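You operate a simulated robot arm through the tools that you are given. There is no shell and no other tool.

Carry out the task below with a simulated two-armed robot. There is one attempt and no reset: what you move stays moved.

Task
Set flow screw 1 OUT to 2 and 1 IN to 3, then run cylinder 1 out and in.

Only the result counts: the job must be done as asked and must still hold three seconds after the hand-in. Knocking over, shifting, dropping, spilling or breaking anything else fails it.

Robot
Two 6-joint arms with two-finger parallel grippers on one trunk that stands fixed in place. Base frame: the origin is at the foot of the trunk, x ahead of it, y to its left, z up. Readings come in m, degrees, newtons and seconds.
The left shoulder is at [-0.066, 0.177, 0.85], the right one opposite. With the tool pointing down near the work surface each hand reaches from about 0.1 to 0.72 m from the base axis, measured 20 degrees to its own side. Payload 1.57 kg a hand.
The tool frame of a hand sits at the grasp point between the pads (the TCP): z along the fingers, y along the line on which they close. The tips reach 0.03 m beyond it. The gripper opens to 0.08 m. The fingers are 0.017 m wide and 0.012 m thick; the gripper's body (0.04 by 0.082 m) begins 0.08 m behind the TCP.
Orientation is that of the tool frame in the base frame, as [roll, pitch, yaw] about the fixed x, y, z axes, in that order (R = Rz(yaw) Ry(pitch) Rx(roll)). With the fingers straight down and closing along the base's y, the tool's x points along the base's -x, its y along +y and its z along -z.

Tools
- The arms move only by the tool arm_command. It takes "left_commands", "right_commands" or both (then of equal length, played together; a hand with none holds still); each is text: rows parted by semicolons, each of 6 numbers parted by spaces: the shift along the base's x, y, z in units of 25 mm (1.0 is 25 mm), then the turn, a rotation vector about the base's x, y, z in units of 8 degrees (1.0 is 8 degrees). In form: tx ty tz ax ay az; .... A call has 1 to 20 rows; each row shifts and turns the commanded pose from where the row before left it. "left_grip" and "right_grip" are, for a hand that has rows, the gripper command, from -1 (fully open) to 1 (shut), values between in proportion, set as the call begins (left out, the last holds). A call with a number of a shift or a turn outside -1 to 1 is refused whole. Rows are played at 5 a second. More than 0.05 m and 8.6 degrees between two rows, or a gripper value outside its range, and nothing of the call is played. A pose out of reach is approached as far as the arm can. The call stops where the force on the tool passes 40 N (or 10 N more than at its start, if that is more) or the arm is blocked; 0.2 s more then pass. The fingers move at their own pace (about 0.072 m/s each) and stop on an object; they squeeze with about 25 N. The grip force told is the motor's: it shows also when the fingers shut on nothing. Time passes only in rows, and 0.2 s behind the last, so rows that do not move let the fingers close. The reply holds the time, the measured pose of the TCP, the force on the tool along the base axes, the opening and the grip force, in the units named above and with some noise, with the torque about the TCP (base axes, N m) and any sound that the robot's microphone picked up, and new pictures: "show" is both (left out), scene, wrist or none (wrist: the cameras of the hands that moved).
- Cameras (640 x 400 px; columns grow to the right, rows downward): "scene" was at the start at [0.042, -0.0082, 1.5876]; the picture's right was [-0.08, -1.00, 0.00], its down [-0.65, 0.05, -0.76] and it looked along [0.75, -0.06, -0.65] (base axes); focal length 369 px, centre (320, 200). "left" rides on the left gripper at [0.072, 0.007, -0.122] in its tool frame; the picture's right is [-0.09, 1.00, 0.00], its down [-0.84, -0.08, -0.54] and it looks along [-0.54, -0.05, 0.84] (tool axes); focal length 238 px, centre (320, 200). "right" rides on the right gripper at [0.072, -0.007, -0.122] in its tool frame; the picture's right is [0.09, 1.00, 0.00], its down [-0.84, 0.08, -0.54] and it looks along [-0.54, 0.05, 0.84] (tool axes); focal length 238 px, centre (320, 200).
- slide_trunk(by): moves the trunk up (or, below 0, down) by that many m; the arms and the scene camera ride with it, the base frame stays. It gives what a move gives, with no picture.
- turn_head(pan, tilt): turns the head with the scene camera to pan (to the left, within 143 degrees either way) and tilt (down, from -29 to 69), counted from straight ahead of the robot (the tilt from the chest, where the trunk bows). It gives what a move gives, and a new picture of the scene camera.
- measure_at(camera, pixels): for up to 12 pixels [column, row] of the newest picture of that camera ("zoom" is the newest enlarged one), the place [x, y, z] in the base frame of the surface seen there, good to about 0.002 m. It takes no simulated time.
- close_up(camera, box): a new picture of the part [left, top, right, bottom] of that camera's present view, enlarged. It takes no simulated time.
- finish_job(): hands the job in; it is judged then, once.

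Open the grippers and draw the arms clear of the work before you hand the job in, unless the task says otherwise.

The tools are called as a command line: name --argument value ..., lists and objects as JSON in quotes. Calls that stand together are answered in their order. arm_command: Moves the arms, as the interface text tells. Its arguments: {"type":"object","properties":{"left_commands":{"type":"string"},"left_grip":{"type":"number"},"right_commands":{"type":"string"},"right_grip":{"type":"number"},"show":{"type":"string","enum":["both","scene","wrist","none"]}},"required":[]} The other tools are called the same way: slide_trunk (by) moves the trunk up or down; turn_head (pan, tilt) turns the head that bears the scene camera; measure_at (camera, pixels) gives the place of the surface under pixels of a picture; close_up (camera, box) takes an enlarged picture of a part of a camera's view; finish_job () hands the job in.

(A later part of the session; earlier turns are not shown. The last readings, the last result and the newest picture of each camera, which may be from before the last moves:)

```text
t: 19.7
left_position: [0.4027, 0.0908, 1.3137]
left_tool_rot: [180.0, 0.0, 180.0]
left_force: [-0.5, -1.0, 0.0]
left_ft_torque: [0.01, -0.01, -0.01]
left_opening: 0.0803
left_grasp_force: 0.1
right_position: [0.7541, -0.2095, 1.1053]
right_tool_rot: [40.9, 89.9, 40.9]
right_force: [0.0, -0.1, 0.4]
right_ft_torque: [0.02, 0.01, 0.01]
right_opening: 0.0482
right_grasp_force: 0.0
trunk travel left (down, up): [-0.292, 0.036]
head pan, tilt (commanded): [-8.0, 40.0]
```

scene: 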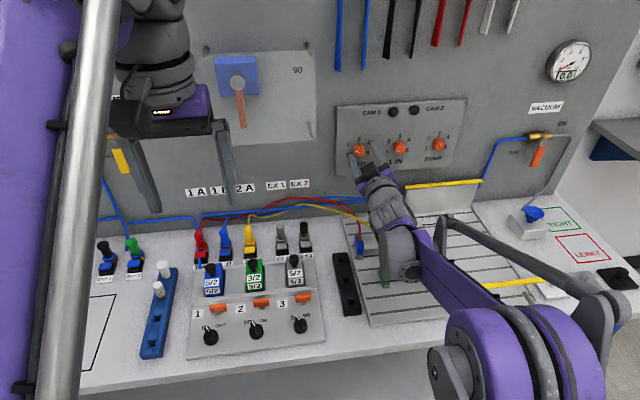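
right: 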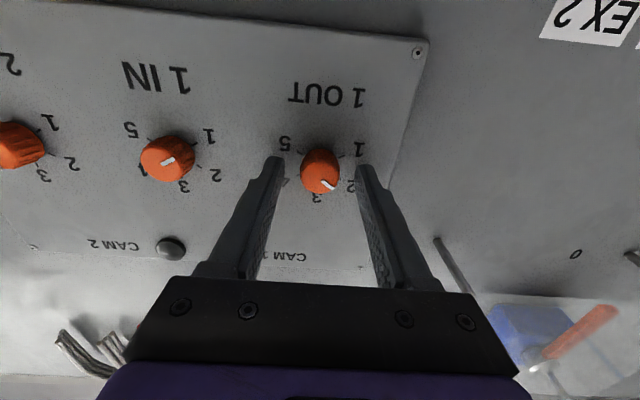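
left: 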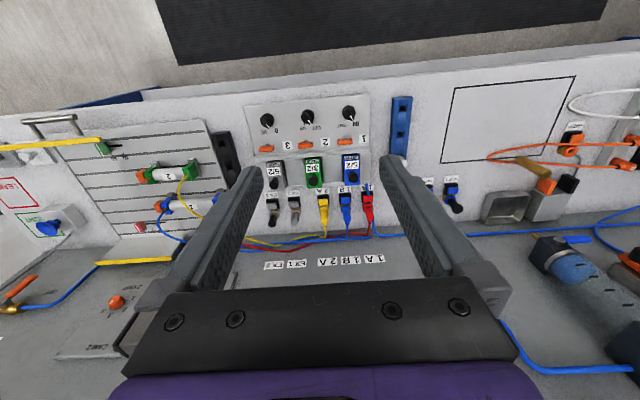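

The knob is centred between the fingers again. I grip it, turn 5° counter-clockwise, then release.

arm_command --right_commands "0 0 0 0 0 0; 0 0 0 0 0 0; 0 0 0 0 0 0; 0 0 0 -0.3 0 0; 0 0 0 -0.3 0 0; 0 0 0 0 0 0; 0 0 0 0 0 0" --right_grip 1 --show "wrist"

arm_command --right_commands "0 0 0 0 0 0; 0 0 0 0 0 0; 0 0 0 0 0 0" --right_grip -0.2 --show "wrist"

close_up --camera "right" --box '[295, 145, 345, 195]'

```text
t: 21.3
left_position: [0.4036, 0.0918, 1.3138]
left_tool_rot: [-179.9, 0.0, 180.0]
left_force: [-0.3, 0.2, -0.1]
left_ft_torque: [0.02, -0.03, -0.01]
left_opening: 0.0799
left_grasp_force: 0.1
right_position: [0.7527, -0.2098, 1.1068]
right_tool_rot: [-89.3, 85.3, -89.2]
right_force: [2.5, -0.1, -1.6]
right_ft_torque: [0.02, -0.32, 0.11]
right_opening: 0.0249
right_grasp_force: 36.0
trunk travel left (down, up): [-0.292, 0.036]
head pan, tilt (commanded): [-8.0, 40.0]
```

right: 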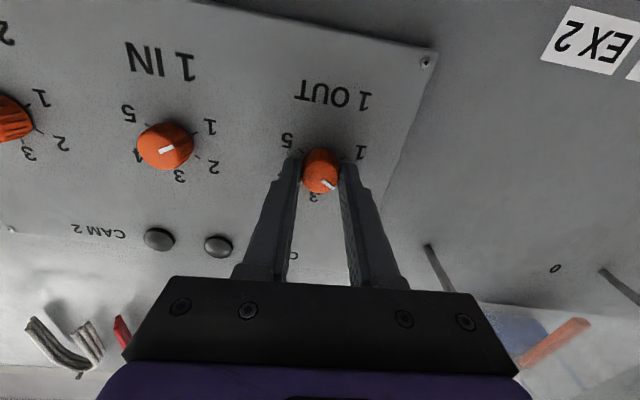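

```text
t: 22.1
left_position: [0.4038, 0.0917, 1.3146]
left_tool_rot: [180.0, 0.0, -180.0]
left_force: [0.7, -0.3, 0.2]
left_ft_torque: [-0.02, 0.0, 0.01]
left_opening: 0.08
left_grasp_force: 0.0
right_position: [0.753, -0.2097, 1.1061]
right_tool_rot: [-88.9, 85.3, -88.6]
right_force: [0.0, -0.2, -0.4]
right_ft_torque: [0.01, 0.0, -0.04]
right_opening: 0.0483
right_grasp_force: 0.1
trunk travel left (down, up): [-0.292, 0.036]
head pan, tilt (commanded): [-8.0, 40.0]
```

right: 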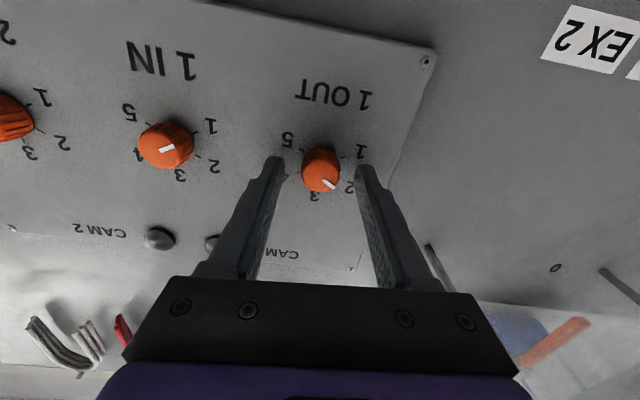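

```text
8.00 times, centred on (320, 170) of right
```

zoom: 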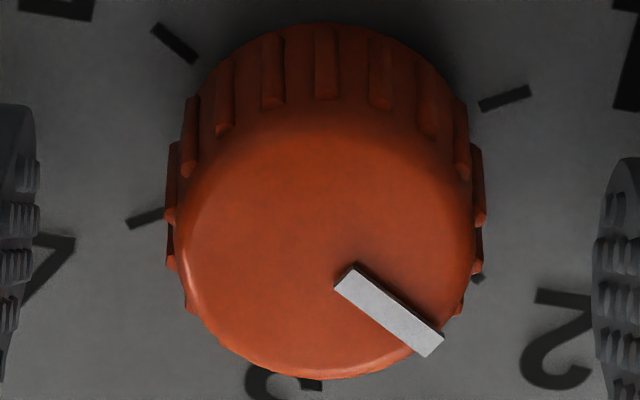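

The trim went cleanly. I back off 62 mm, roll back to 0, and re-measure.

arm_command --right_commands "-0.8 0 0 0 0 0; -0.8 0 0 0 0 0; -0.9 0 0 0 0 0; 0 0 0 0.6 0 0; 0 0 0 0 0 0; 0 0 0 0 0 0" --show "wrist"

close_up --camera "right" --box '[292, 125, 336, 169]'

```text
t: 23.5
left_position: [0.4041, 0.0917, 1.3135]
left_tool_rot: [-180.0, 0.0, 180.0]
left_force: [-0.2, 0.0, -0.2]
left_ft_torque: [0.01, 0.02, 0.01]
left_opening: 0.0799
left_grasp_force: 0.2
right_position: [0.6893, -0.2095, 1.1057]
right_tool_rot: [45.3, 90.0, 45.4]
right_force: [-0.5, -0.3, -0.3]
right_ft_torque: [-0.01, -0.01, 0.03]
right_opening: 0.0479
right_grasp_force: 0.1
trunk travel left (down, up): [-0.292, 0.036]
head pan, tilt (commanded): [-8.0, 40.0]
```

right: 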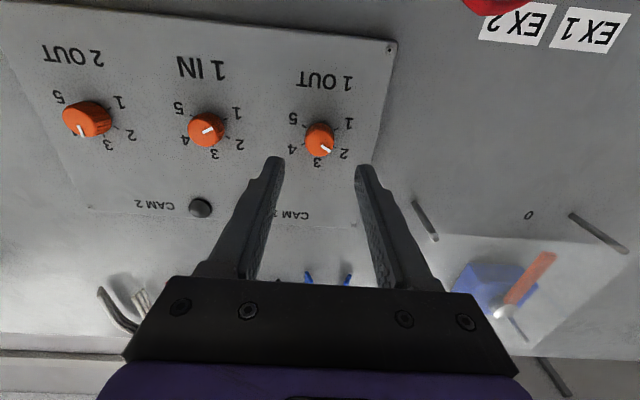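

```text
9.09 times, centred on (314, 147) of right
```

zoom: 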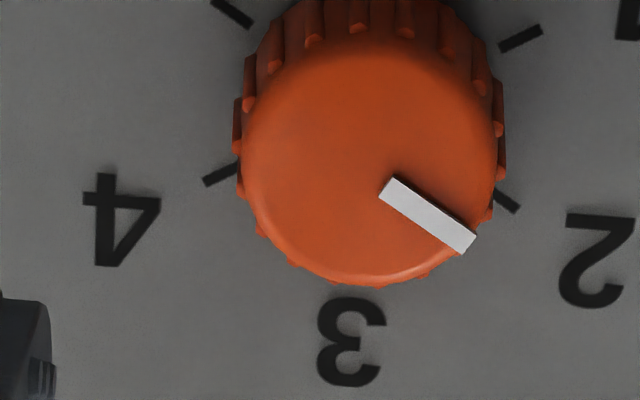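

Pointer now computes to ≈60° — 1 OUT is at 2. Next I move in front of 1 IN (y −0.310) and test how far the hand can roll clockwise.

arm_command --right_commands "0 -0.8 0 0 0 0; 0 -0.8 0 0 0 0; 0 -0.8 0 0 0 0; 0 -0.8 0 0 0 0; 0 -0.82 -0.03 0 0 0; 0 0 0 0 0 0; 0 0 0 1 0 0; 0 0 0 1 0 0; 0 0 0 1 0 0; 0 0 0 1 0 0; 0 0 0 1 0 0; 0 0 0 1 0 0; 0 0 0 1 0 0; 0 0 0 1 0 0; 0 0 0 0 0 0; 0 0 0 0 0 0" --show "both"

```text
t: 26.9
left_position: [0.4043, 0.0917, 1.3136]
left_tool_rot: [-179.9, -0.1, 179.9]
left_force: [-0.3, -0.4, -0.4]
left_ft_torque: [-0.01, -0.01, 0.02]
left_opening: 0.08
left_grasp_force: 0.1
right_position: [0.6892, -0.3104, 1.1046]
right_tool_rot: [89.9, 25.9, 89.8]
right_force: [-0.4, 0.1, 0.4]
right_ft_torque: [-0.03, -0.02, -0.01]
right_opening: 0.0481
right_grasp_force: 0.1
trunk travel left (down, up): [-0.292, 0.036]
head pan, tilt (commanded): [-8.0, 40.0]
```

scene: 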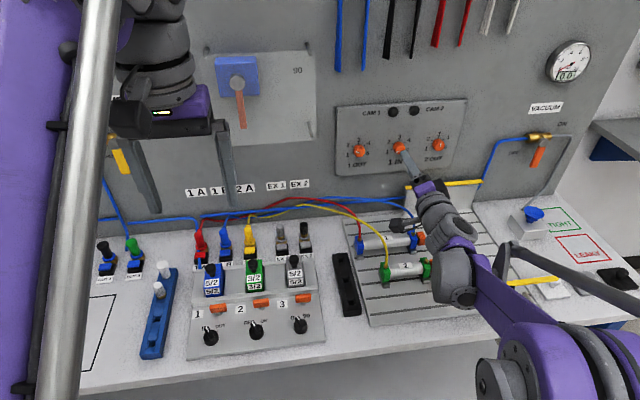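
right: 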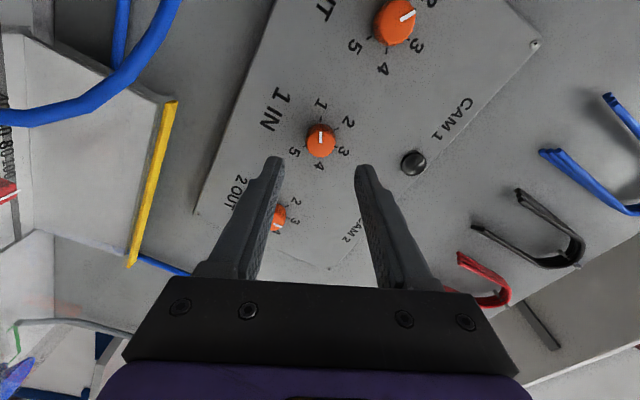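

Roll +64° reached cleanly. I test a further 64° at this stand-off.

arm_command --right_commands "0 0 0 1 0 0; 0 0 0 1 0 0; 0 0 0 1 0 0; 0 0 0 1 0 0; 0 0 0 1 0 0; 0 0 0 1 0 0; 0 0 0 1 0 0; 0 0 0 1 0 0; 0 0 0 0 0 0; 0 0 0 0 0 0" --show "wrist"

```text
t: 29.1
left_position: [0.4039, 0.0922, 1.3136]
left_tool_rot: [-180.0, 0.0, 179.9]
left_force: [0.3, -0.6, 0.4]
left_ft_torque: [0.03, 0.01, 0.01]
left_opening: 0.0798
left_grasp_force: 0.0
right_position: [0.6908, -0.3106, 1.1058]
right_tool_rot: [90.0, -38.1, 89.8]
right_force: [-0.3, -0.4, 0.8]
right_ft_torque: [-0.01, 0.01, 0.01]
right_opening: 0.0481
right_grasp_force: 0.1
trunk travel left (down, up): [-0.292, 0.036]
head pan, tilt (commanded): [-8.0, 40.0]
```

right: 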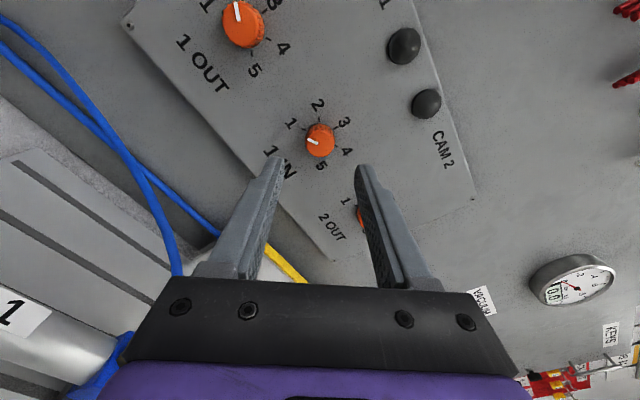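

Roll to +128° works, so a full 120° turn in one grip is possible. I return to roll 0 and look again to line up on 1 IN.

arm_command --right_commands "0 0 0 -1 0 0; 0 0 0 -1 0 0; 0 0 0 -1 0 0; 0 0 0 -1 0 0; 0 0 0 -1 0 0; 0 0 0 -1 0 0; 0 0 0 -1 0 0; 0 0 0 -1 0 0; 0 0 0 -1 0 0; 0 0 0 -1 0 0; 0 0 0 -1 0 0; 0 0 0 -1 0 0; 0 0 0 -1 0 0; 0 0 0 -1 0 0; 0 0 0 -1 0 0; 0 0 0 -1 0 0; 0 0 0 0 0 0; 0 0 0 0 0 0" --show "wrist"

close_up --camera "right" --box '[290, 115, 345, 170]'

```text
t: 32.9
left_position: [0.4032, 0.0919, 1.3134]
left_tool_rot: [-179.9, 0.0, -180.0]
left_force: [0.2, -0.1, -0.4]
left_ft_torque: [-0.01, 0.01, -0.01]
left_opening: 0.0801
left_grasp_force: 0.0
right_position: [0.6903, -0.3098, 1.1057]
right_tool_rot: [17.1, 89.9, 17.1]
right_force: [0.2, -0.6, 0.1]
right_ft_torque: [-0.02, 0.04, 0.04]
right_opening: 0.0479
right_grasp_force: 0.0
trunk travel left (down, up): [-0.292, 0.036]
head pan, tilt (commanded): [-8.0, 40.0]
```

right: 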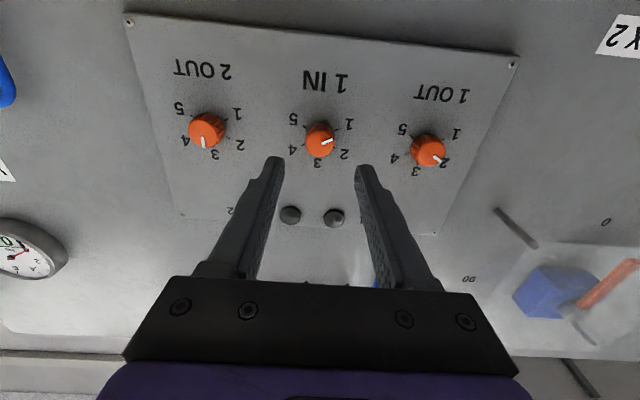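

```text
7.27 times, centred on (318, 142) of right
```

zoom: 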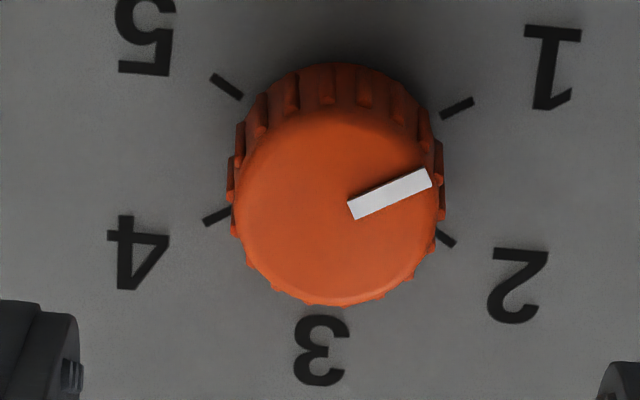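

1 IN pointer computes to ≈ −119° (setting 1); it needs ≈ +119.5°. I approach the knob and grip it.

arm_command --right_commands "0.8 0 0 0 0 0; 0.8 0 0 0 0 0; 0.88 0 0 0 0 0; 0 0 0 0 0 0; 0 0 0 0 0 0" --show "none"

arm_command --right_commands "0 0 0 0 0 0; 0 0 0 0 0 0; 0 0 0 0 0 0" --right_grip 1 --show "wrist"

```text
t: 34.1
left_position: [0.4028, 0.0916, 1.3144]
left_tool_rot: [179.9, 0.0, -180.0]
left_force: [-0.1, -0.5, -0.8]
left_ft_torque: [-0.01, -0.03, 0.0]
left_opening: 0.08
left_grasp_force: 0.1
right_position: [0.7527, -0.3103, 1.1057]
right_tool_rot: [38.8, 89.9, 38.8]
right_force: [-0.3, -1.1, -0.3]
right_ft_torque: [-0.01, -0.02, 0.0]
right_opening: 0.0481
right_grasp_force: 0.0
trunk travel left (down, up): [-0.292, 0.036]
head pan, tilt (commanded): [-8.0, 40.0]
```

```text
t: 34.9
left_position: [0.4036, 0.0923, 1.3149]
left_tool_rot: [180.0, -0.1, 180.0]
left_force: [-0.5, 0.5, 0.6]
left_ft_torque: [0.03, 0.01, 0.0]
left_opening: 0.08
left_grasp_force: 0.0
right_position: [0.7522, -0.3108, 1.1065]
right_tool_rot: [-141.9, 90.0, -141.8]
right_force: [0.0, -0.5, 0.1]
right_ft_torque: [0.0, -0.02, 0.0]
right_opening: 0.0251
right_grasp_force: 36.7
trunk travel left (down, up): [-0.292, 0.036]
head pan, tilt (commanded): [-8.0, 40.0]
```

right: 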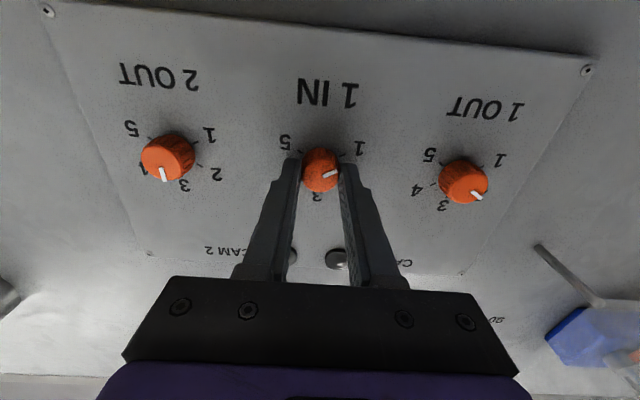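

The 1 IN knob is held. I turn it clockwise 60° first and check force and pose.

arm_command --right_commands "0 0 0 0.75 0 0; 0 0 0 0.75 0 0; 0 0 0 0.75 0 0; 0 0 0 0.75 0 0; 0 0 0 0.75 0 0; 0 0 0 0.75 0 0; 0 0 0 0.75 0 0; 0 0 0 0.75 0 0; 0 0 0 0.75 0 0; 0 0 0 0.75 0 0; 0 0 0 0 0 0" --show "wrist"

```text
t: 37.3
left_position: [0.4041, 0.092, 1.3145]
left_tool_rot: [180.0, 0.0, -180.0]
left_force: [0.0, 0.0, -0.2]
left_ft_torque: [0.0, 0.02, -0.02]
left_opening: 0.08
left_grasp_force: 0.0
right_position: [0.7526, -0.3099, 1.1057]
right_tool_rot: [89.9, 29.8, 89.9]
right_force: [17.4, -10.2, 22.8]
right_ft_torque: [-0.03, -0.57, -0.43]
right_opening: 0.0251
right_grasp_force: 36.7
trunk travel left (down, up): [-0.292, 0.036]
head pan, tilt (commanded): [-8.0, 40.0]
```

right: 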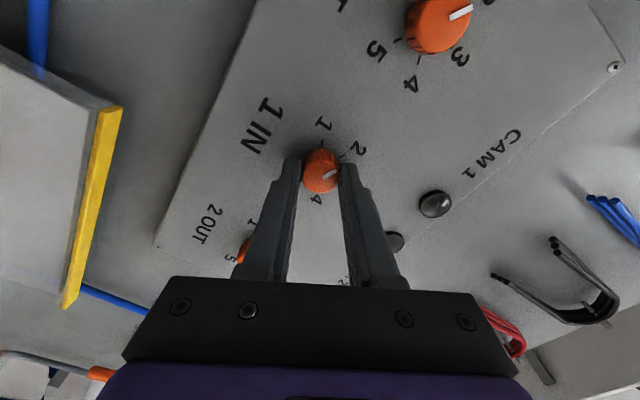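

The knob followed to ≈2, but side forces built up to ~30 N. I release here and let the hand settle, then regrip.

arm_command --right_commands "0 0 0 0 0 0; 0 0 0 0 0 0; 0 0 0 0 0 0" --right_grip -0.2 --show "wrist"

close_up --camera "right" --box '[280, 110, 370, 210]'

```text
t: 38.1
left_position: [0.4043, 0.0917, 1.3138]
left_tool_rot: [-180.0, 0.1, -180.0]
left_force: [-0.1, 0.2, -0.3]
left_ft_torque: [0.01, -0.02, 0.0]
left_opening: 0.08
left_grasp_force: 0.1
right_position: [0.7518, -0.31, 1.1056]
right_tool_rot: [89.9, 29.9, 89.9]
right_force: [0.2, -1.1, -0.3]
right_ft_torque: [0.01, 0.01, -0.02]
right_opening: 0.048
right_grasp_force: 0.1
trunk travel left (down, up): [-0.292, 0.036]
head pan, tilt (commanded): [-8.0, 40.0]
```

right: 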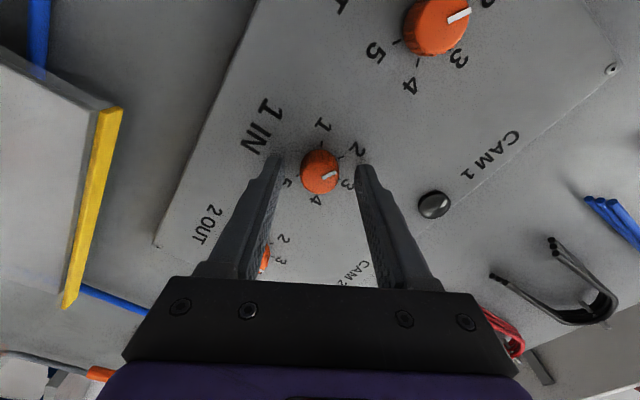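

```text
4.00 times, centred on (325, 160) of right
```

zoom: 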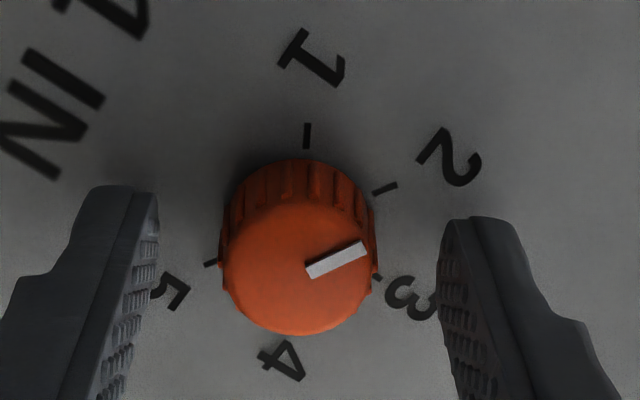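

The pointer is parallel to tick 2 now and the hand has settled without force. I regrip and turn another 60° clockwise.

arm_command --right_commands "0 0 0 0 0 0; 0 0 0 0 0 0; 0 0 0 0 0 0" --right_grip 1 --show "none"

arm_command --right_commands "0 0 0 0.75 0 0; 0 0 0 0.75 0 0; 0 0 0 0.75 0 0; 0 0 0 0.75 0 0; 0 0 0 0.75 0 0; 0 0 0 0.75 0 0; 0 0 0 0.75 0 0; 0 0 0 0.75 0 0; 0 0 0 0.75 0 0; 0 0 0 0.75 0 0; 0 0 0 0 0 0" --show "wrist"

```text
t: 38.9
left_position: [0.4052, 0.0914, 1.3127]
left_tool_rot: [180.0, -0.1, 180.0]
left_force: [0.0, 0.7, -0.2]
left_ft_torque: [-0.03, 0.01, 0.03]
left_opening: 0.0798
left_grasp_force: 0.1
right_position: [0.7521, -0.3093, 1.1063]
right_tool_rot: [90.1, 29.9, 89.9]
right_force: [-1.2, 0.2, -2.3]
right_ft_torque: [-0.02, 0.03, -0.09]
right_opening: 0.0248
right_grasp_force: 36.8
trunk travel left (down, up): [-0.292, 0.036]
head pan, tilt (commanded): [-8.0, 40.0]
```

```text
t: 41.3
left_position: [0.4027, 0.0911, 1.3147]
left_tool_rot: [-180.0, 0.0, 180.0]
left_force: [0.1, -0.7, -0.4]
left_ft_torque: [0.0, 0.0, 0.02]
left_opening: 0.0798
left_grasp_force: 0.0
right_position: [0.7511, -0.3103, 1.1052]
right_tool_rot: [90.0, -30.3, 89.9]
right_force: [9.9, -2.7, 9.7]
right_ft_torque: [0.01, -0.53, 0.32]
right_opening: 0.0251
right_grasp_force: 36.3
trunk travel left (down, up): [-0.292, 0.036]
head pan, tilt (commanded): [-8.0, 40.0]
```

right: 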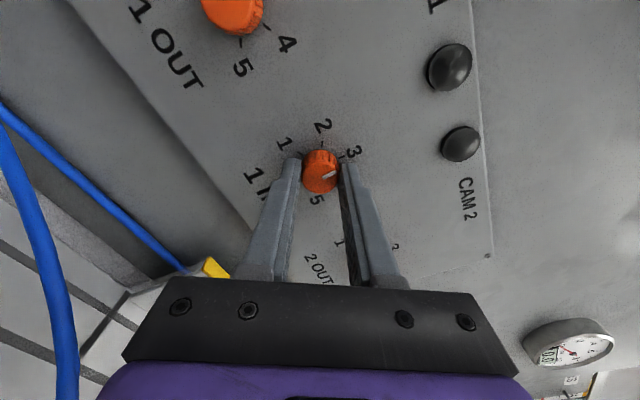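

The hand has rolled to 120°, and the pointer faces 3. I release, back off, and re-measure.

arm_command --right_commands "0 0 0 0 0 0; 0 0 0 0 0 0; 0 0 0 0 0 0" --right_grip -0.2 --show "none"

arm_command --right_commands "-0.8 0 0 0 0 0; -0.8 0 0 0 0 0; -0.88 0 0 0 0 0; 0 0 0 -1 0 0; 0 0 0 -1 0 0; 0 0 0 -1 0 0; 0 0 0 -1 0 0; 0 0 0 -1 0 0; 0 0 0 -1 0 0; 0 0 0 -1 0 0; 0 0 0 -1 0 0; 0 0 0 -1 0 0; 0 0 0 -1 0 0; 0 0 0 -1 0 0; 0 0 0 -1 0 0; 0 0 0 -1 0 0; 0 0 0 -1 0 0; 0 0 0 -1 0 0; 0 0 0 0 0 0; 0 0 0 0 0 0" --show "wrist"

close_up --camera "right" --box '[290, 115, 345, 170]'

```text
t: 42.1
left_position: [0.4037, 0.0927, 1.3143]
left_tool_rot: [179.9, 0.1, -179.9]
left_force: [0.5, -0.3, 0.1]
left_ft_torque: [-0.01, 0.01, -0.03]
left_opening: 0.0801
left_grasp_force: 0.1
right_position: [0.7525, -0.3092, 1.1048]
right_tool_rot: [90.2, -30.1, 90.0]
right_force: [-0.1, 0.1, -0.1]
right_ft_torque: [-0.01, -0.05, 0.01]
right_opening: 0.0481
right_grasp_force: 0.0
trunk travel left (down, up): [-0.292, 0.036]
head pan, tilt (commanded): [-8.0, 40.0]
```

```text
t: 46.3
left_position: [0.4027, 0.0916, 1.3144]
left_tool_rot: [180.0, 0.0, 179.9]
left_force: [-0.1, -0.4, -0.2]
left_ft_torque: [0.01, -0.02, 0.0]
left_opening: 0.0802
left_grasp_force: 0.0
right_position: [0.6915, -0.3097, 1.1052]
right_tool_rot: [17.8, 89.9, 17.8]
right_force: [-0.2, -0.6, 0.4]
right_ft_torque: [-0.03, 0.0, 0.03]
right_opening: 0.0479
right_grasp_force: 0.1
trunk travel left (down, up): [-0.292, 0.036]
head pan, tilt (commanded): [-8.0, 40.0]
```

right: 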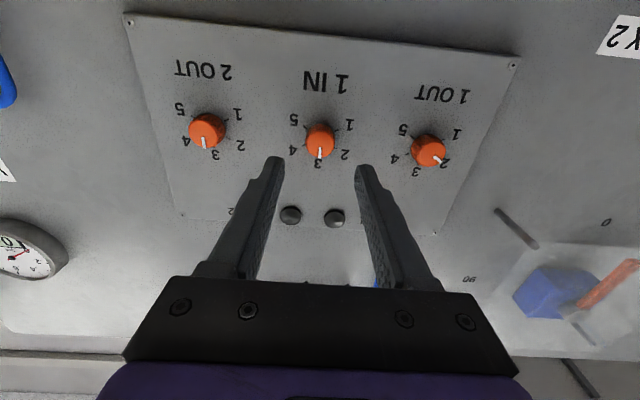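

```text
7.27 times, centred on (318, 142) of right
```

zoom: 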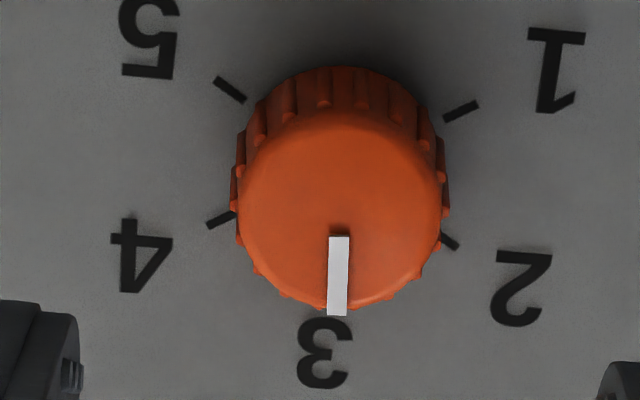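

1 IN computes to ≈ −3.7° from 3 (2.94). I do a small trim: approach, grip, turn +4°, release, back off.

arm_command --right_commands "0.8 0 0 0 0 0; 0.8 0 0 0 0 0; 0.85 0 0 0 0 0; 0 0 0 0 0 0; 0 0 0 0 0 0" --show "none"

arm_command --right_commands "0 0 0 0 0 0; 0 0 0 0 0 0; 0 0 0 0 0 0; 0 0 0 0.24 0 0; 0 0 0 0.24 0 0; 0 0 0 0 0 0; 0 0 0 0 0 0" --right_grip 1 --show "none"

arm_command --right_commands "0 0 0 0 0 0; 0 0 0 0 0 0; 0 0 0 0 0 0" --right_grip -0.2 --show "none"

arm_command --right_commands "-0.8 0 0 0 0 0; -0.8 0 0 0 0 0; -0.85 0 0 -0.48 0 0; 0 0 0 0 0 0; 0 0 0 0 0 0" --show "wrist"

close_up --camera "right" --box '[290, 115, 345, 170]'

```text
t: 47.5
left_position: [0.4023, 0.0914, 1.3141]
left_tool_rot: [-180.0, 0.0, 180.0]
left_force: [0.9, -0.1, -0.3]
left_ft_torque: [-0.02, -0.02, 0.0]
left_opening: 0.0802
left_grasp_force: 0.0
right_position: [0.7518, -0.3102, 1.1054]
right_tool_rot: [37.7, 89.8, 37.6]
right_force: [0.3, 0.1, 0.1]
right_ft_torque: [0.02, 0.02, -0.01]
right_opening: 0.048
right_grasp_force: 0.1
trunk travel left (down, up): [-0.292, 0.036]
head pan, tilt (commanded): [-8.0, 40.0]
```

```text
t: 49.1
left_position: [0.4036, 0.0924, 1.3139]
left_tool_rot: [179.9, 0.0, -180.0]
left_force: [-0.1, -0.8, -0.3]
left_ft_torque: [0.0, 0.01, 0.02]
left_opening: 0.08
left_grasp_force: 0.0
right_position: [0.7517, -0.3096, 1.1056]
right_tool_rot: [88.1, 86.1, 88.1]
right_force: [4.6, -1.3, 7.2]
right_ft_torque: [0.01, -0.2, -0.02]
right_opening: 0.0248
right_grasp_force: 36.7
trunk travel left (down, up): [-0.292, 0.036]
head pan, tilt (commanded): [-8.0, 40.0]
```

```text
t: 49.9
left_position: [0.404, 0.0911, 1.3147]
left_tool_rot: [180.0, -0.1, -179.9]
left_force: [-0.5, 0.4, 0.3]
left_ft_torque: [0.04, -0.02, -0.03]
left_opening: 0.0799
left_grasp_force: 0.1
right_position: [0.7503, -0.3105, 1.1049]
right_tool_rot: [88.5, 86.0, 88.6]
right_force: [0.8, -0.6, 0.3]
right_ft_torque: [0.01, -0.02, 0.0]
right_opening: 0.0482
right_grasp_force: 0.0
trunk travel left (down, up): [-0.292, 0.036]
head pan, tilt (commanded): [-8.0, 40.0]
```

```text
t: 51.1
left_position: [0.4034, 0.0926, 1.3138]
left_tool_rot: [-180.0, 0.0, 180.0]
left_force: [-0.2, -0.3, 0.6]
left_ft_torque: [0.01, -0.02, 0.0]
left_opening: 0.08
left_grasp_force: 0.0
right_position: [0.6908, -0.31, 1.1059]
right_tool_rot: [29.9, 89.9, 29.9]
right_force: [-0.5, 0.7, 0.5]
right_ft_torque: [0.04, 0.0, 0.0]
right_opening: 0.048
right_grasp_force: 0.0
trunk travel left (down, up): [-0.292, 0.036]
head pan, tilt (commanded): [-8.0, 40.0]
```

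right: 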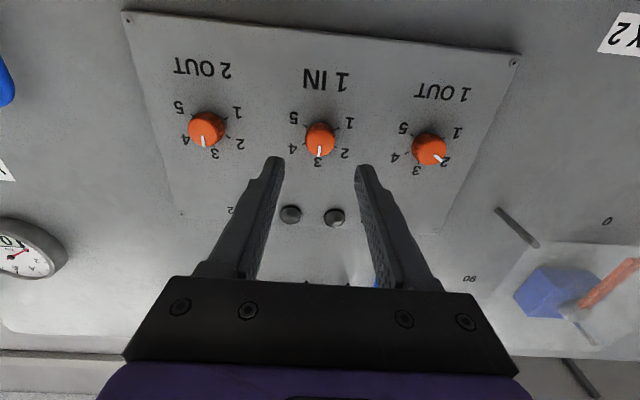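

```text
7.27 times, centred on (318, 142) of right
```

zoom: 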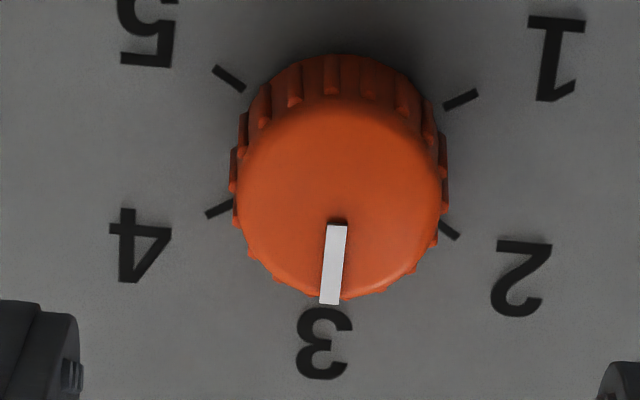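

1 IN now reads 0.3° — exactly 3; 1 OUT still at 2. I withdraw the right hand back to a tool-down pose away from the work.

arm_command --right_commands "-0.9 0 0.8 0 0.875 0; -0.9 0 0.8 0 0.875 0; -0.9 0 0.9 0 0.875 0; -0.97 0 0.9 0 0.875 0; -0.97 0 0.9 0 0.875 0; -0.97 0 0.9 0 0.875 0; -1 0 0.5 0 1 0; -1 0 0.5 0 1 0; -1 0 0.5 0 1 0; -1 0 0.5 0 1 0; -1 0 0.5 0 1 0; -1 0 0.5 0 1 0; 0 0 0 0 0 0" --show "both"

```text
t: 53.9
left_position: [0.4034, 0.0917, 1.314]
left_tool_rot: [-180.0, 0.0, -180.0]
left_force: [0.0, 0.2, 0.7]
left_ft_torque: [0.0, -0.01, -0.01]
left_opening: 0.0799
left_grasp_force: 0.1
right_position: [0.4002, -0.3091, 1.311]
right_tool_rot: [-179.9, -0.1, 179.9]
right_force: [0.0, 1.0, 0.1]
right_ft_torque: [-0.01, -0.01, 0.01]
right_opening: 0.0479
right_grasp_force: 0.0
trunk travel left (down, up): [-0.292, 0.036]
head pan, tilt (commanded): [-8.0, 40.0]
```

scene: 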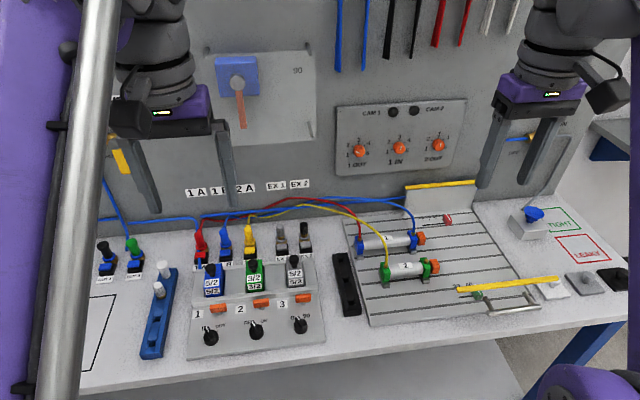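
right: 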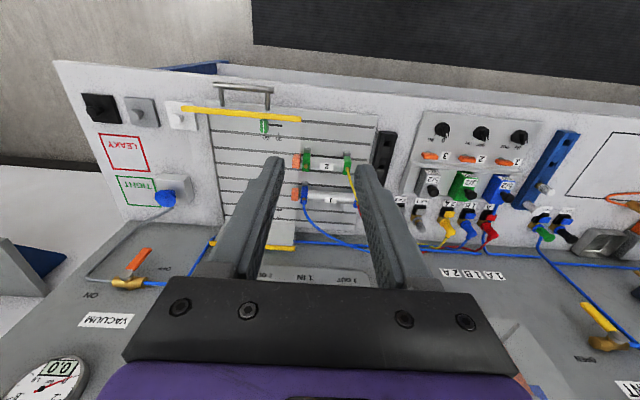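

The right arm is clear. Now I measure selector 1 precisely using a left wrist zoom.

close_up --camera "left" --box '[335, 98, 370, 133]'

close_up --camera "scene" --box '[330, 100, 480, 185]'

```text
11.43 times, centred on (352, 116) of left
```

zoom: 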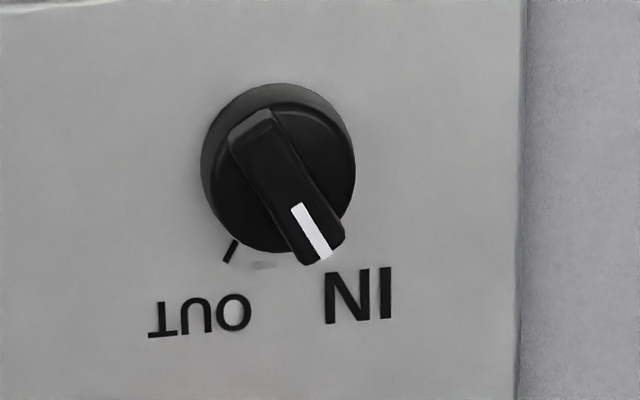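

```text
4.27 times, centred on (405, 142) of scene
```

zoom: 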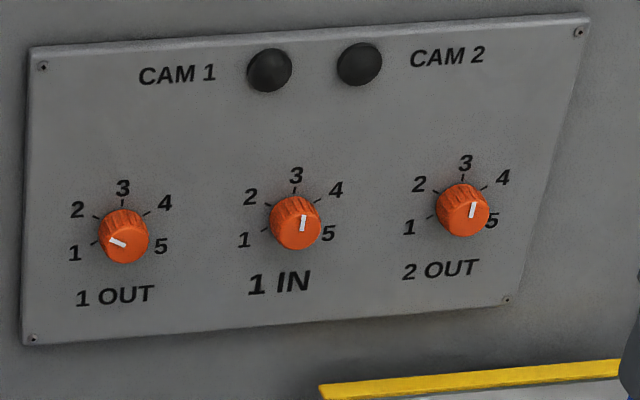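

Flow screws read OUT 2, IN 3, and 2 OUT is unchanged. I retake the left zoom and measure selector points.

close_up --camera "left" --box '[335, 98, 370, 133]'

measure_at --camera "zoom" --pixels '[[250, 125], [320, 245], [285, 185], [325, 150], [222, 190], [352, 170], [285, 95], [265, 235], [230, 250], [212, 130], [300, 125], [345, 230]]'

```text
11.43 times, centred on (352, 116) of left
```

zoom: 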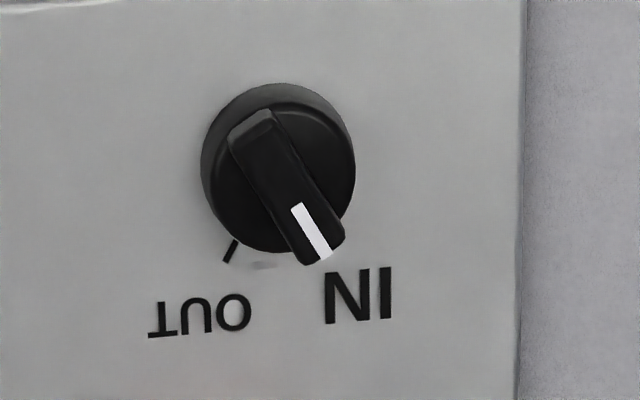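

```text
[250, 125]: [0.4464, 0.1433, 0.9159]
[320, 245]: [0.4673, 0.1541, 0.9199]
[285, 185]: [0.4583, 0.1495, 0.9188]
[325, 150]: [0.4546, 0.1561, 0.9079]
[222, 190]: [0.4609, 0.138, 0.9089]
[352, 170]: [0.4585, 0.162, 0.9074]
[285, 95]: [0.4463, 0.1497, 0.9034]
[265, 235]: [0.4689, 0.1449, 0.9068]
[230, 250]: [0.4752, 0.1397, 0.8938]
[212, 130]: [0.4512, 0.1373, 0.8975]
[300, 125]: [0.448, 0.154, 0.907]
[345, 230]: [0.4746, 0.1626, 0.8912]
```

Selector 1: centre ≈ (0.458, 0.150), body top z≈0.908, rib top ≈0.920, rib about 28° toward IN. I bring the left hand above it at z≈1.05, turned +30° so the fingers close across the rib.

arm_command --left_commands "0.198 0.209 -0.955 0 0 0.341; 0.198 0.209 -0.955 0 0 0.341; 0.198 0.209 -0.955 0 0 0.341; 0.198 0.209 -0.955 0 0 0.341; 0.198 0.209 -0.955 0 0 0.341; 0.198 0.209 -0.955 0 0 0.341; 0.198 0.209 -0.955 0 0 0.341; 0.198 0.209 -0.955 0 0 0.341; 0.198 0.209 -0.955 0 0 0.341; 0.198 0.209 -0.955 0 0 0.341; 0.198 0.209 -0.955 0 0 0.341; 0 0 0 0 0 0; 0 0 0 0 0 0" --left_grip 0.25 --show "both"

```text
t: 56.7
left_position: [0.4585, 0.1507, 1.0533]
left_tool_rot: [179.9, 0.1, -149.9]
left_force: [0.6, 0.8, -0.8]
left_ft_torque: [0.0, -0.02, 0.01]
left_opening: 0.0301
left_grasp_force: 0.0
right_position: [0.399, -0.3086, 1.3097]
right_tool_rot: [180.0, 0.1, 179.9]
right_force: [0.2, -0.1, 0.0]
right_ft_torque: [0.0, 0.0, -0.01]
right_opening: 0.0482
right_grasp_force: 0.0
trunk travel left (down, up): [-0.292, 0.036]
head pan, tilt (commanded): [-8.0, 40.0]
```

scene: 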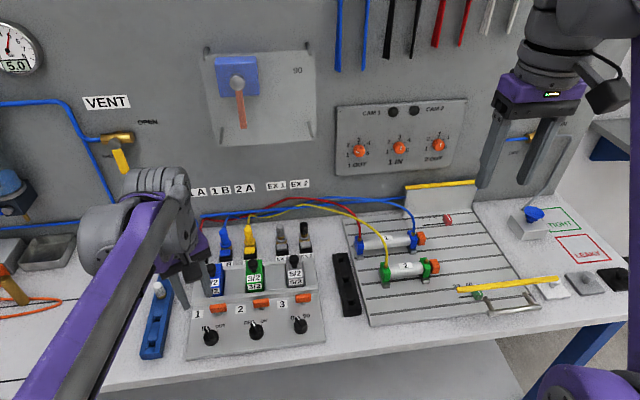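
left: 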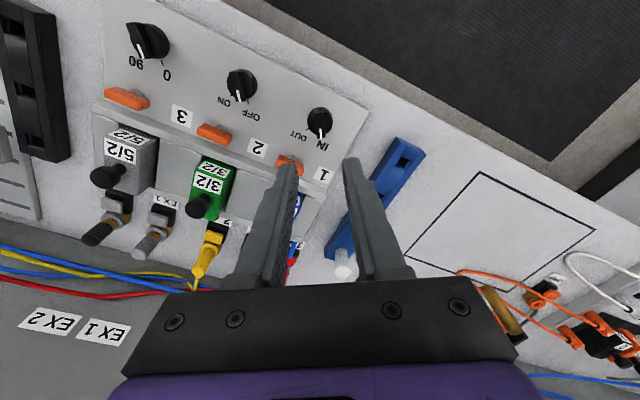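

The selector appears at (320,122) in the left view with its rib aligned to the fingers. I zoom and re-measure from this closer view.

close_up --camera "left" --box '[290, 90, 350, 155]'

measure_at --camera "zoom" --pixels '[[315, 155], [318, 290], [318, 200], [290, 200], [345, 200], [270, 190], [380, 190], [325, 110], [335, 270], [300, 270], [330, 100], [320, 310]]'

```text
6.15 times, centred on (320, 122) of left
```

zoom: 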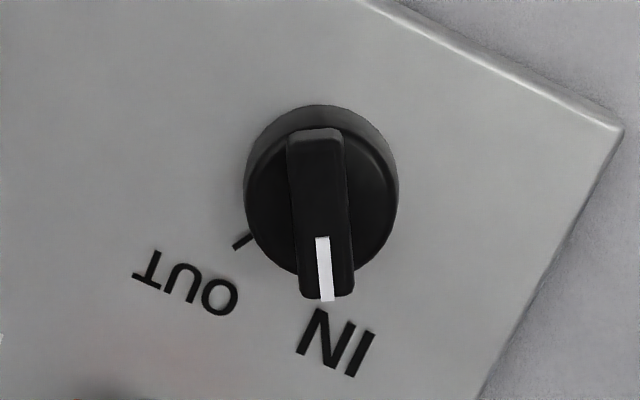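

```text
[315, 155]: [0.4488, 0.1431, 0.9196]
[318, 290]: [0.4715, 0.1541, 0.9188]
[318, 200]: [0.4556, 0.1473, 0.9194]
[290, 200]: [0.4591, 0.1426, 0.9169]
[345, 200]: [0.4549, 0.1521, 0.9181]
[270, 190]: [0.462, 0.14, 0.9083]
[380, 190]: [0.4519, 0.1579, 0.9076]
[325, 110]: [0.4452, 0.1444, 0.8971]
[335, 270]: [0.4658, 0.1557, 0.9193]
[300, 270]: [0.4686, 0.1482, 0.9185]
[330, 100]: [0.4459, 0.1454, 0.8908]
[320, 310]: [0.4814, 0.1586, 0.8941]
```

The rib aligns with the hand within 2°. Before gripping I test in free air that the left hand can turn the 60° clockwise and back.

arm_command --left_commands "-0.03 -0.05 0 0 0 -1; 0 0 0 0 0 -1; 0 0 0 0 0 -1; 0 0 0 0 0 -1; 0 0 0 0 0 -1; 0 0 0 0 0 -1; 0 0 0 0 0 -1; 0 0 0 0 0 -1; 0 0 0 0 0 0" --show "wrist"

arm_command --left_commands "0 0 0 0 0 1; 0 0 0 0 0 1; 0 0 0 0 0 1; 0 0 0 0 0 1; 0 0 0 0 0 1; 0 0 0 0 0 1; 0 0 0 0 0 1; 0 0 0 0 0 1; 0 0 -0.9 0 0 0; 0 0 -0.9 0 0 0; 0 0 -0.9 0 0 0; 0 0 -0.8 0 0 0; 0 0 0 0 0 0; 0 0 0 0 0 0" --show "wrist"

```text
t: 58.7
left_position: [0.458, 0.1478, 1.0531]
left_tool_rot: [-180.0, 0.0, 145.9]
left_force: [0.2, 0.2, 0.8]
left_ft_torque: [-0.01, 0.01, -0.01]
left_opening: 0.0302
left_grasp_force: 0.0
right_position: [0.4, -0.3099, 1.3092]
right_tool_rot: [-180.0, 0.1, 179.9]
right_force: [-0.5, 0.3, 0.0]
right_ft_torque: [0.0, 0.01, -0.02]
right_opening: 0.0478
right_grasp_force: 0.1
trunk travel left (down, up): [-0.292, 0.036]
head pan, tilt (commanded): [-8.0, 40.0]
```

left: 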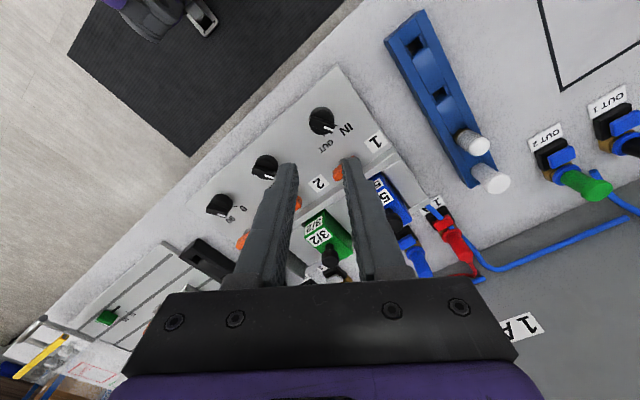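

```text
t: 61.7
left_position: [0.4566, 0.1481, 0.9636]
left_tool_rot: [-180.0, 0.0, -150.0]
left_force: [0.4, 0.2, 0.3]
left_ft_torque: [-0.02, 0.0, 0.01]
left_opening: 0.0301
left_grasp_force: 0.1
right_position: [0.3989, -0.3094, 1.3097]
right_tool_rot: [180.0, 0.1, 179.9]
right_force: [0.0, -0.5, 0.1]
right_ft_torque: [-0.02, 0.0, -0.02]
right_opening: 0.0478
right_grasp_force: 0.0
trunk travel left (down, up): [-0.292, 0.036]
head pan, tilt (commanded): [-8.0, 40.0]
```

left: 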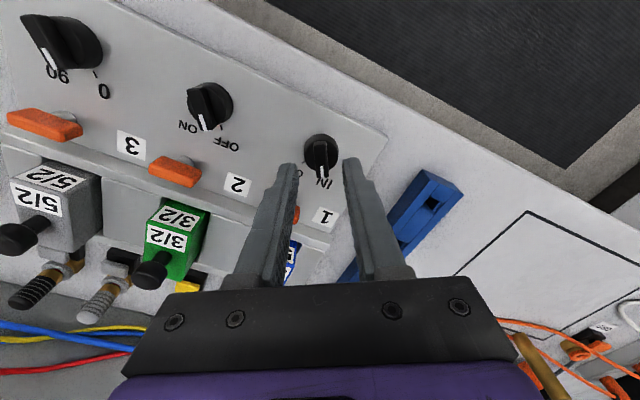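

Turning range is fine and the hand is centred above the selector. I descend 22 mm so the tips straddle the rib just above the knob body.

arm_command --left_commands "0 0 -0.45 0 0 0; 0 0 -0.45 0 0 0; 0 0 0 0 0 0; 0 0 0 0 0 0" --show "both"

close_up --camera "left" --box '[270, 110, 390, 220]'

```text
t: 62.7
left_position: [0.4571, 0.1474, 0.9425]
left_tool_rot: [180.0, 0.1, -150.1]
left_force: [-0.3, -0.4, 0.3]
left_ft_torque: [0.02, -0.01, 0.02]
left_opening: 0.0298
left_grasp_force: 0.1
right_position: [0.3987, -0.3096, 1.3093]
right_tool_rot: [180.0, 0.1, 179.8]
right_force: [-0.4, -0.6, -0.3]
right_ft_torque: [0.0, -0.03, -0.01]
right_opening: 0.0481
right_grasp_force: 0.1
trunk travel left (down, up): [-0.292, 0.036]
head pan, tilt (commanded): [-8.0, 40.0]
```

scene: 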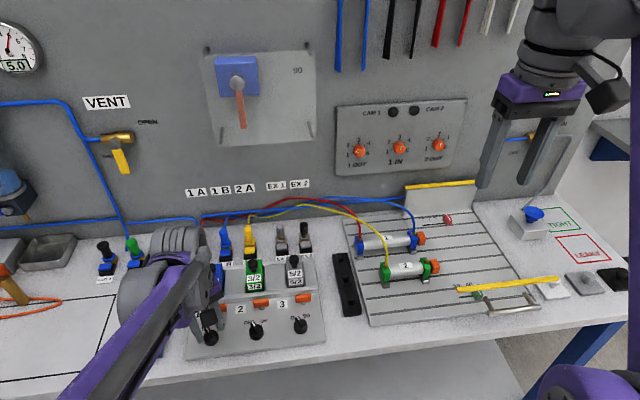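
left: 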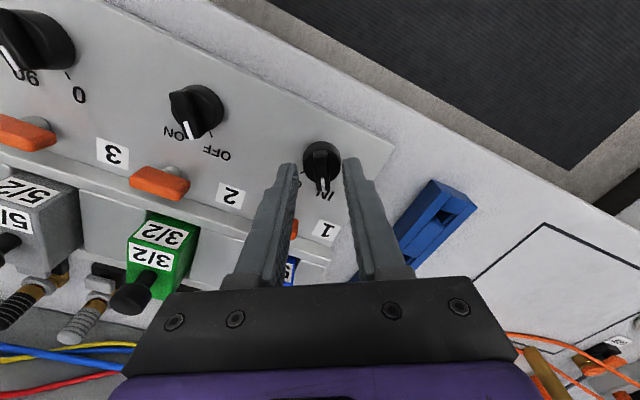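

```text
3.64 times, centred on (330, 165) of left
```

zoom: 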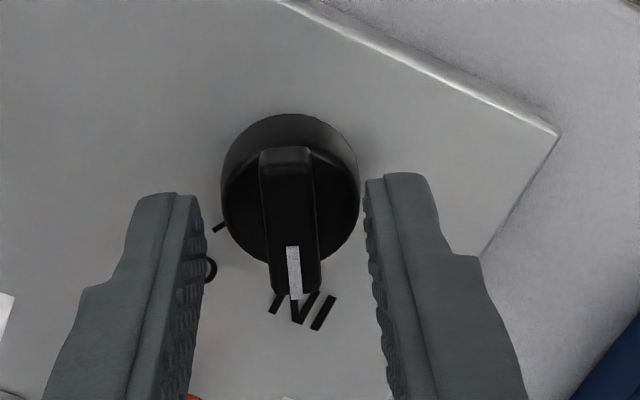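

The rib (zoom 290,210) lies centred between the fingertips. I close the left gripper on it.

arm_command --left_commands "0 0 0 0 0 0; 0 0 0 0 0 0; 0 0 0 0 0 0" --left_grip 1 --show "wrist"

close_up --camera "left" --box '[270, 110, 390, 220]'

```text
t: 63.5
left_position: [0.4574, 0.1492, 0.9423]
left_tool_rot: [180.0, 0.0, -149.9]
left_force: [-6.3, 6.9, -3.2]
left_ft_torque: [0.21, 0.18, -0.03]
left_opening: 0.0099
left_grasp_force: 28.2
right_position: [0.3991, -0.3089, 1.3102]
right_tool_rot: [179.9, 0.2, 179.9]
right_force: [0.5, 0.3, -0.3]
right_ft_torque: [0.03, -0.02, 0.0]
right_opening: 0.0481
right_grasp_force: 0.0
trunk travel left (down, up): [-0.292, 0.036]
head pan, tilt (commanded): [-8.0, 40.0]
```

left: 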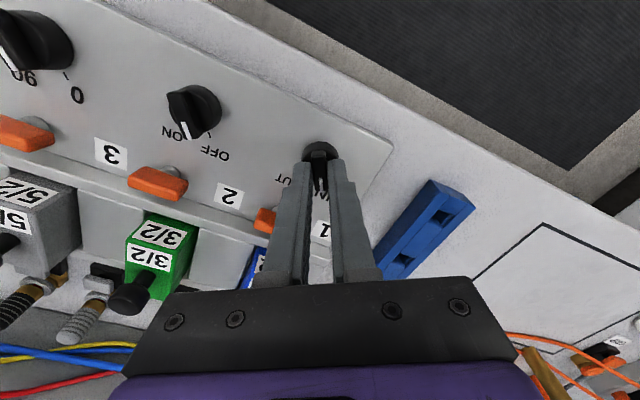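

```text
3.64 times, centred on (330, 165) of left
```

zoom: 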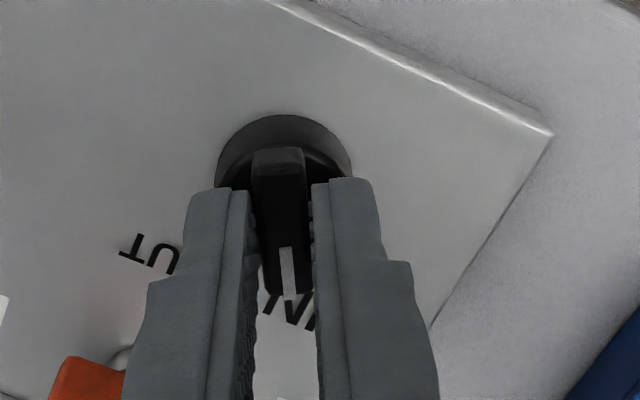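

The rib is held (10 mm opening). I turn the selector 60° clockwise to OUT.

arm_command --left_commands "0 0 0 0 0 -0.75; 0 0 0 0 0 -0.75; 0 0 0 0 0 -0.75; 0 0 0 0 0 -0.75; 0 0 0 0 0 -0.75; 0 0 0 0 0 -0.75; 0 0 0 0 0 -0.75; 0 0 0 0 0 -0.75; 0 0 0 0 0 -0.75; 0 0 0 0 0 -0.75; 0 0 0 0 0 0" --show "both"

```text
t: 65.9
left_position: [0.457, 0.1501, 0.9407]
left_tool_rot: [179.9, 0.1, 150.0]
left_force: [-0.1, 19.6, 6.2]
left_ft_torque: [0.48, -0.08, 0.02]
left_opening: 0.0098
left_grasp_force: 28.4
right_position: [0.3999, -0.3079, 1.3101]
right_tool_rot: [-179.9, 0.1, 179.9]
right_force: [0.9, 0.6, -0.2]
right_ft_torque: [-0.02, -0.01, 0.03]
right_opening: 0.048
right_grasp_force: 0.1
trunk travel left (down, up): [-0.292, 0.036]
head pan, tilt (commanded): [-8.0, 40.0]
```

scene: 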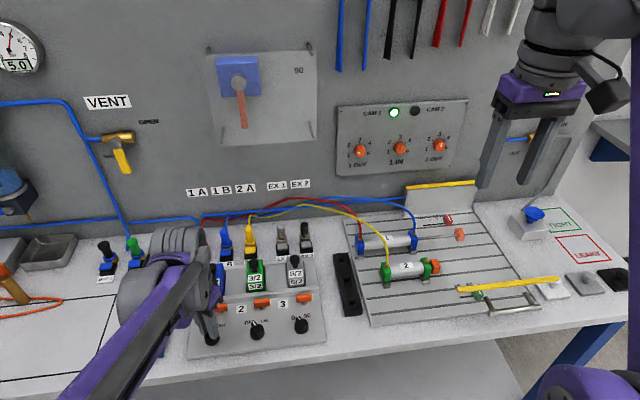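
left: 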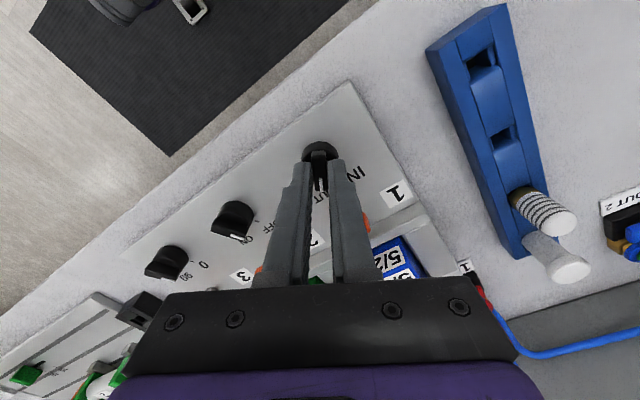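

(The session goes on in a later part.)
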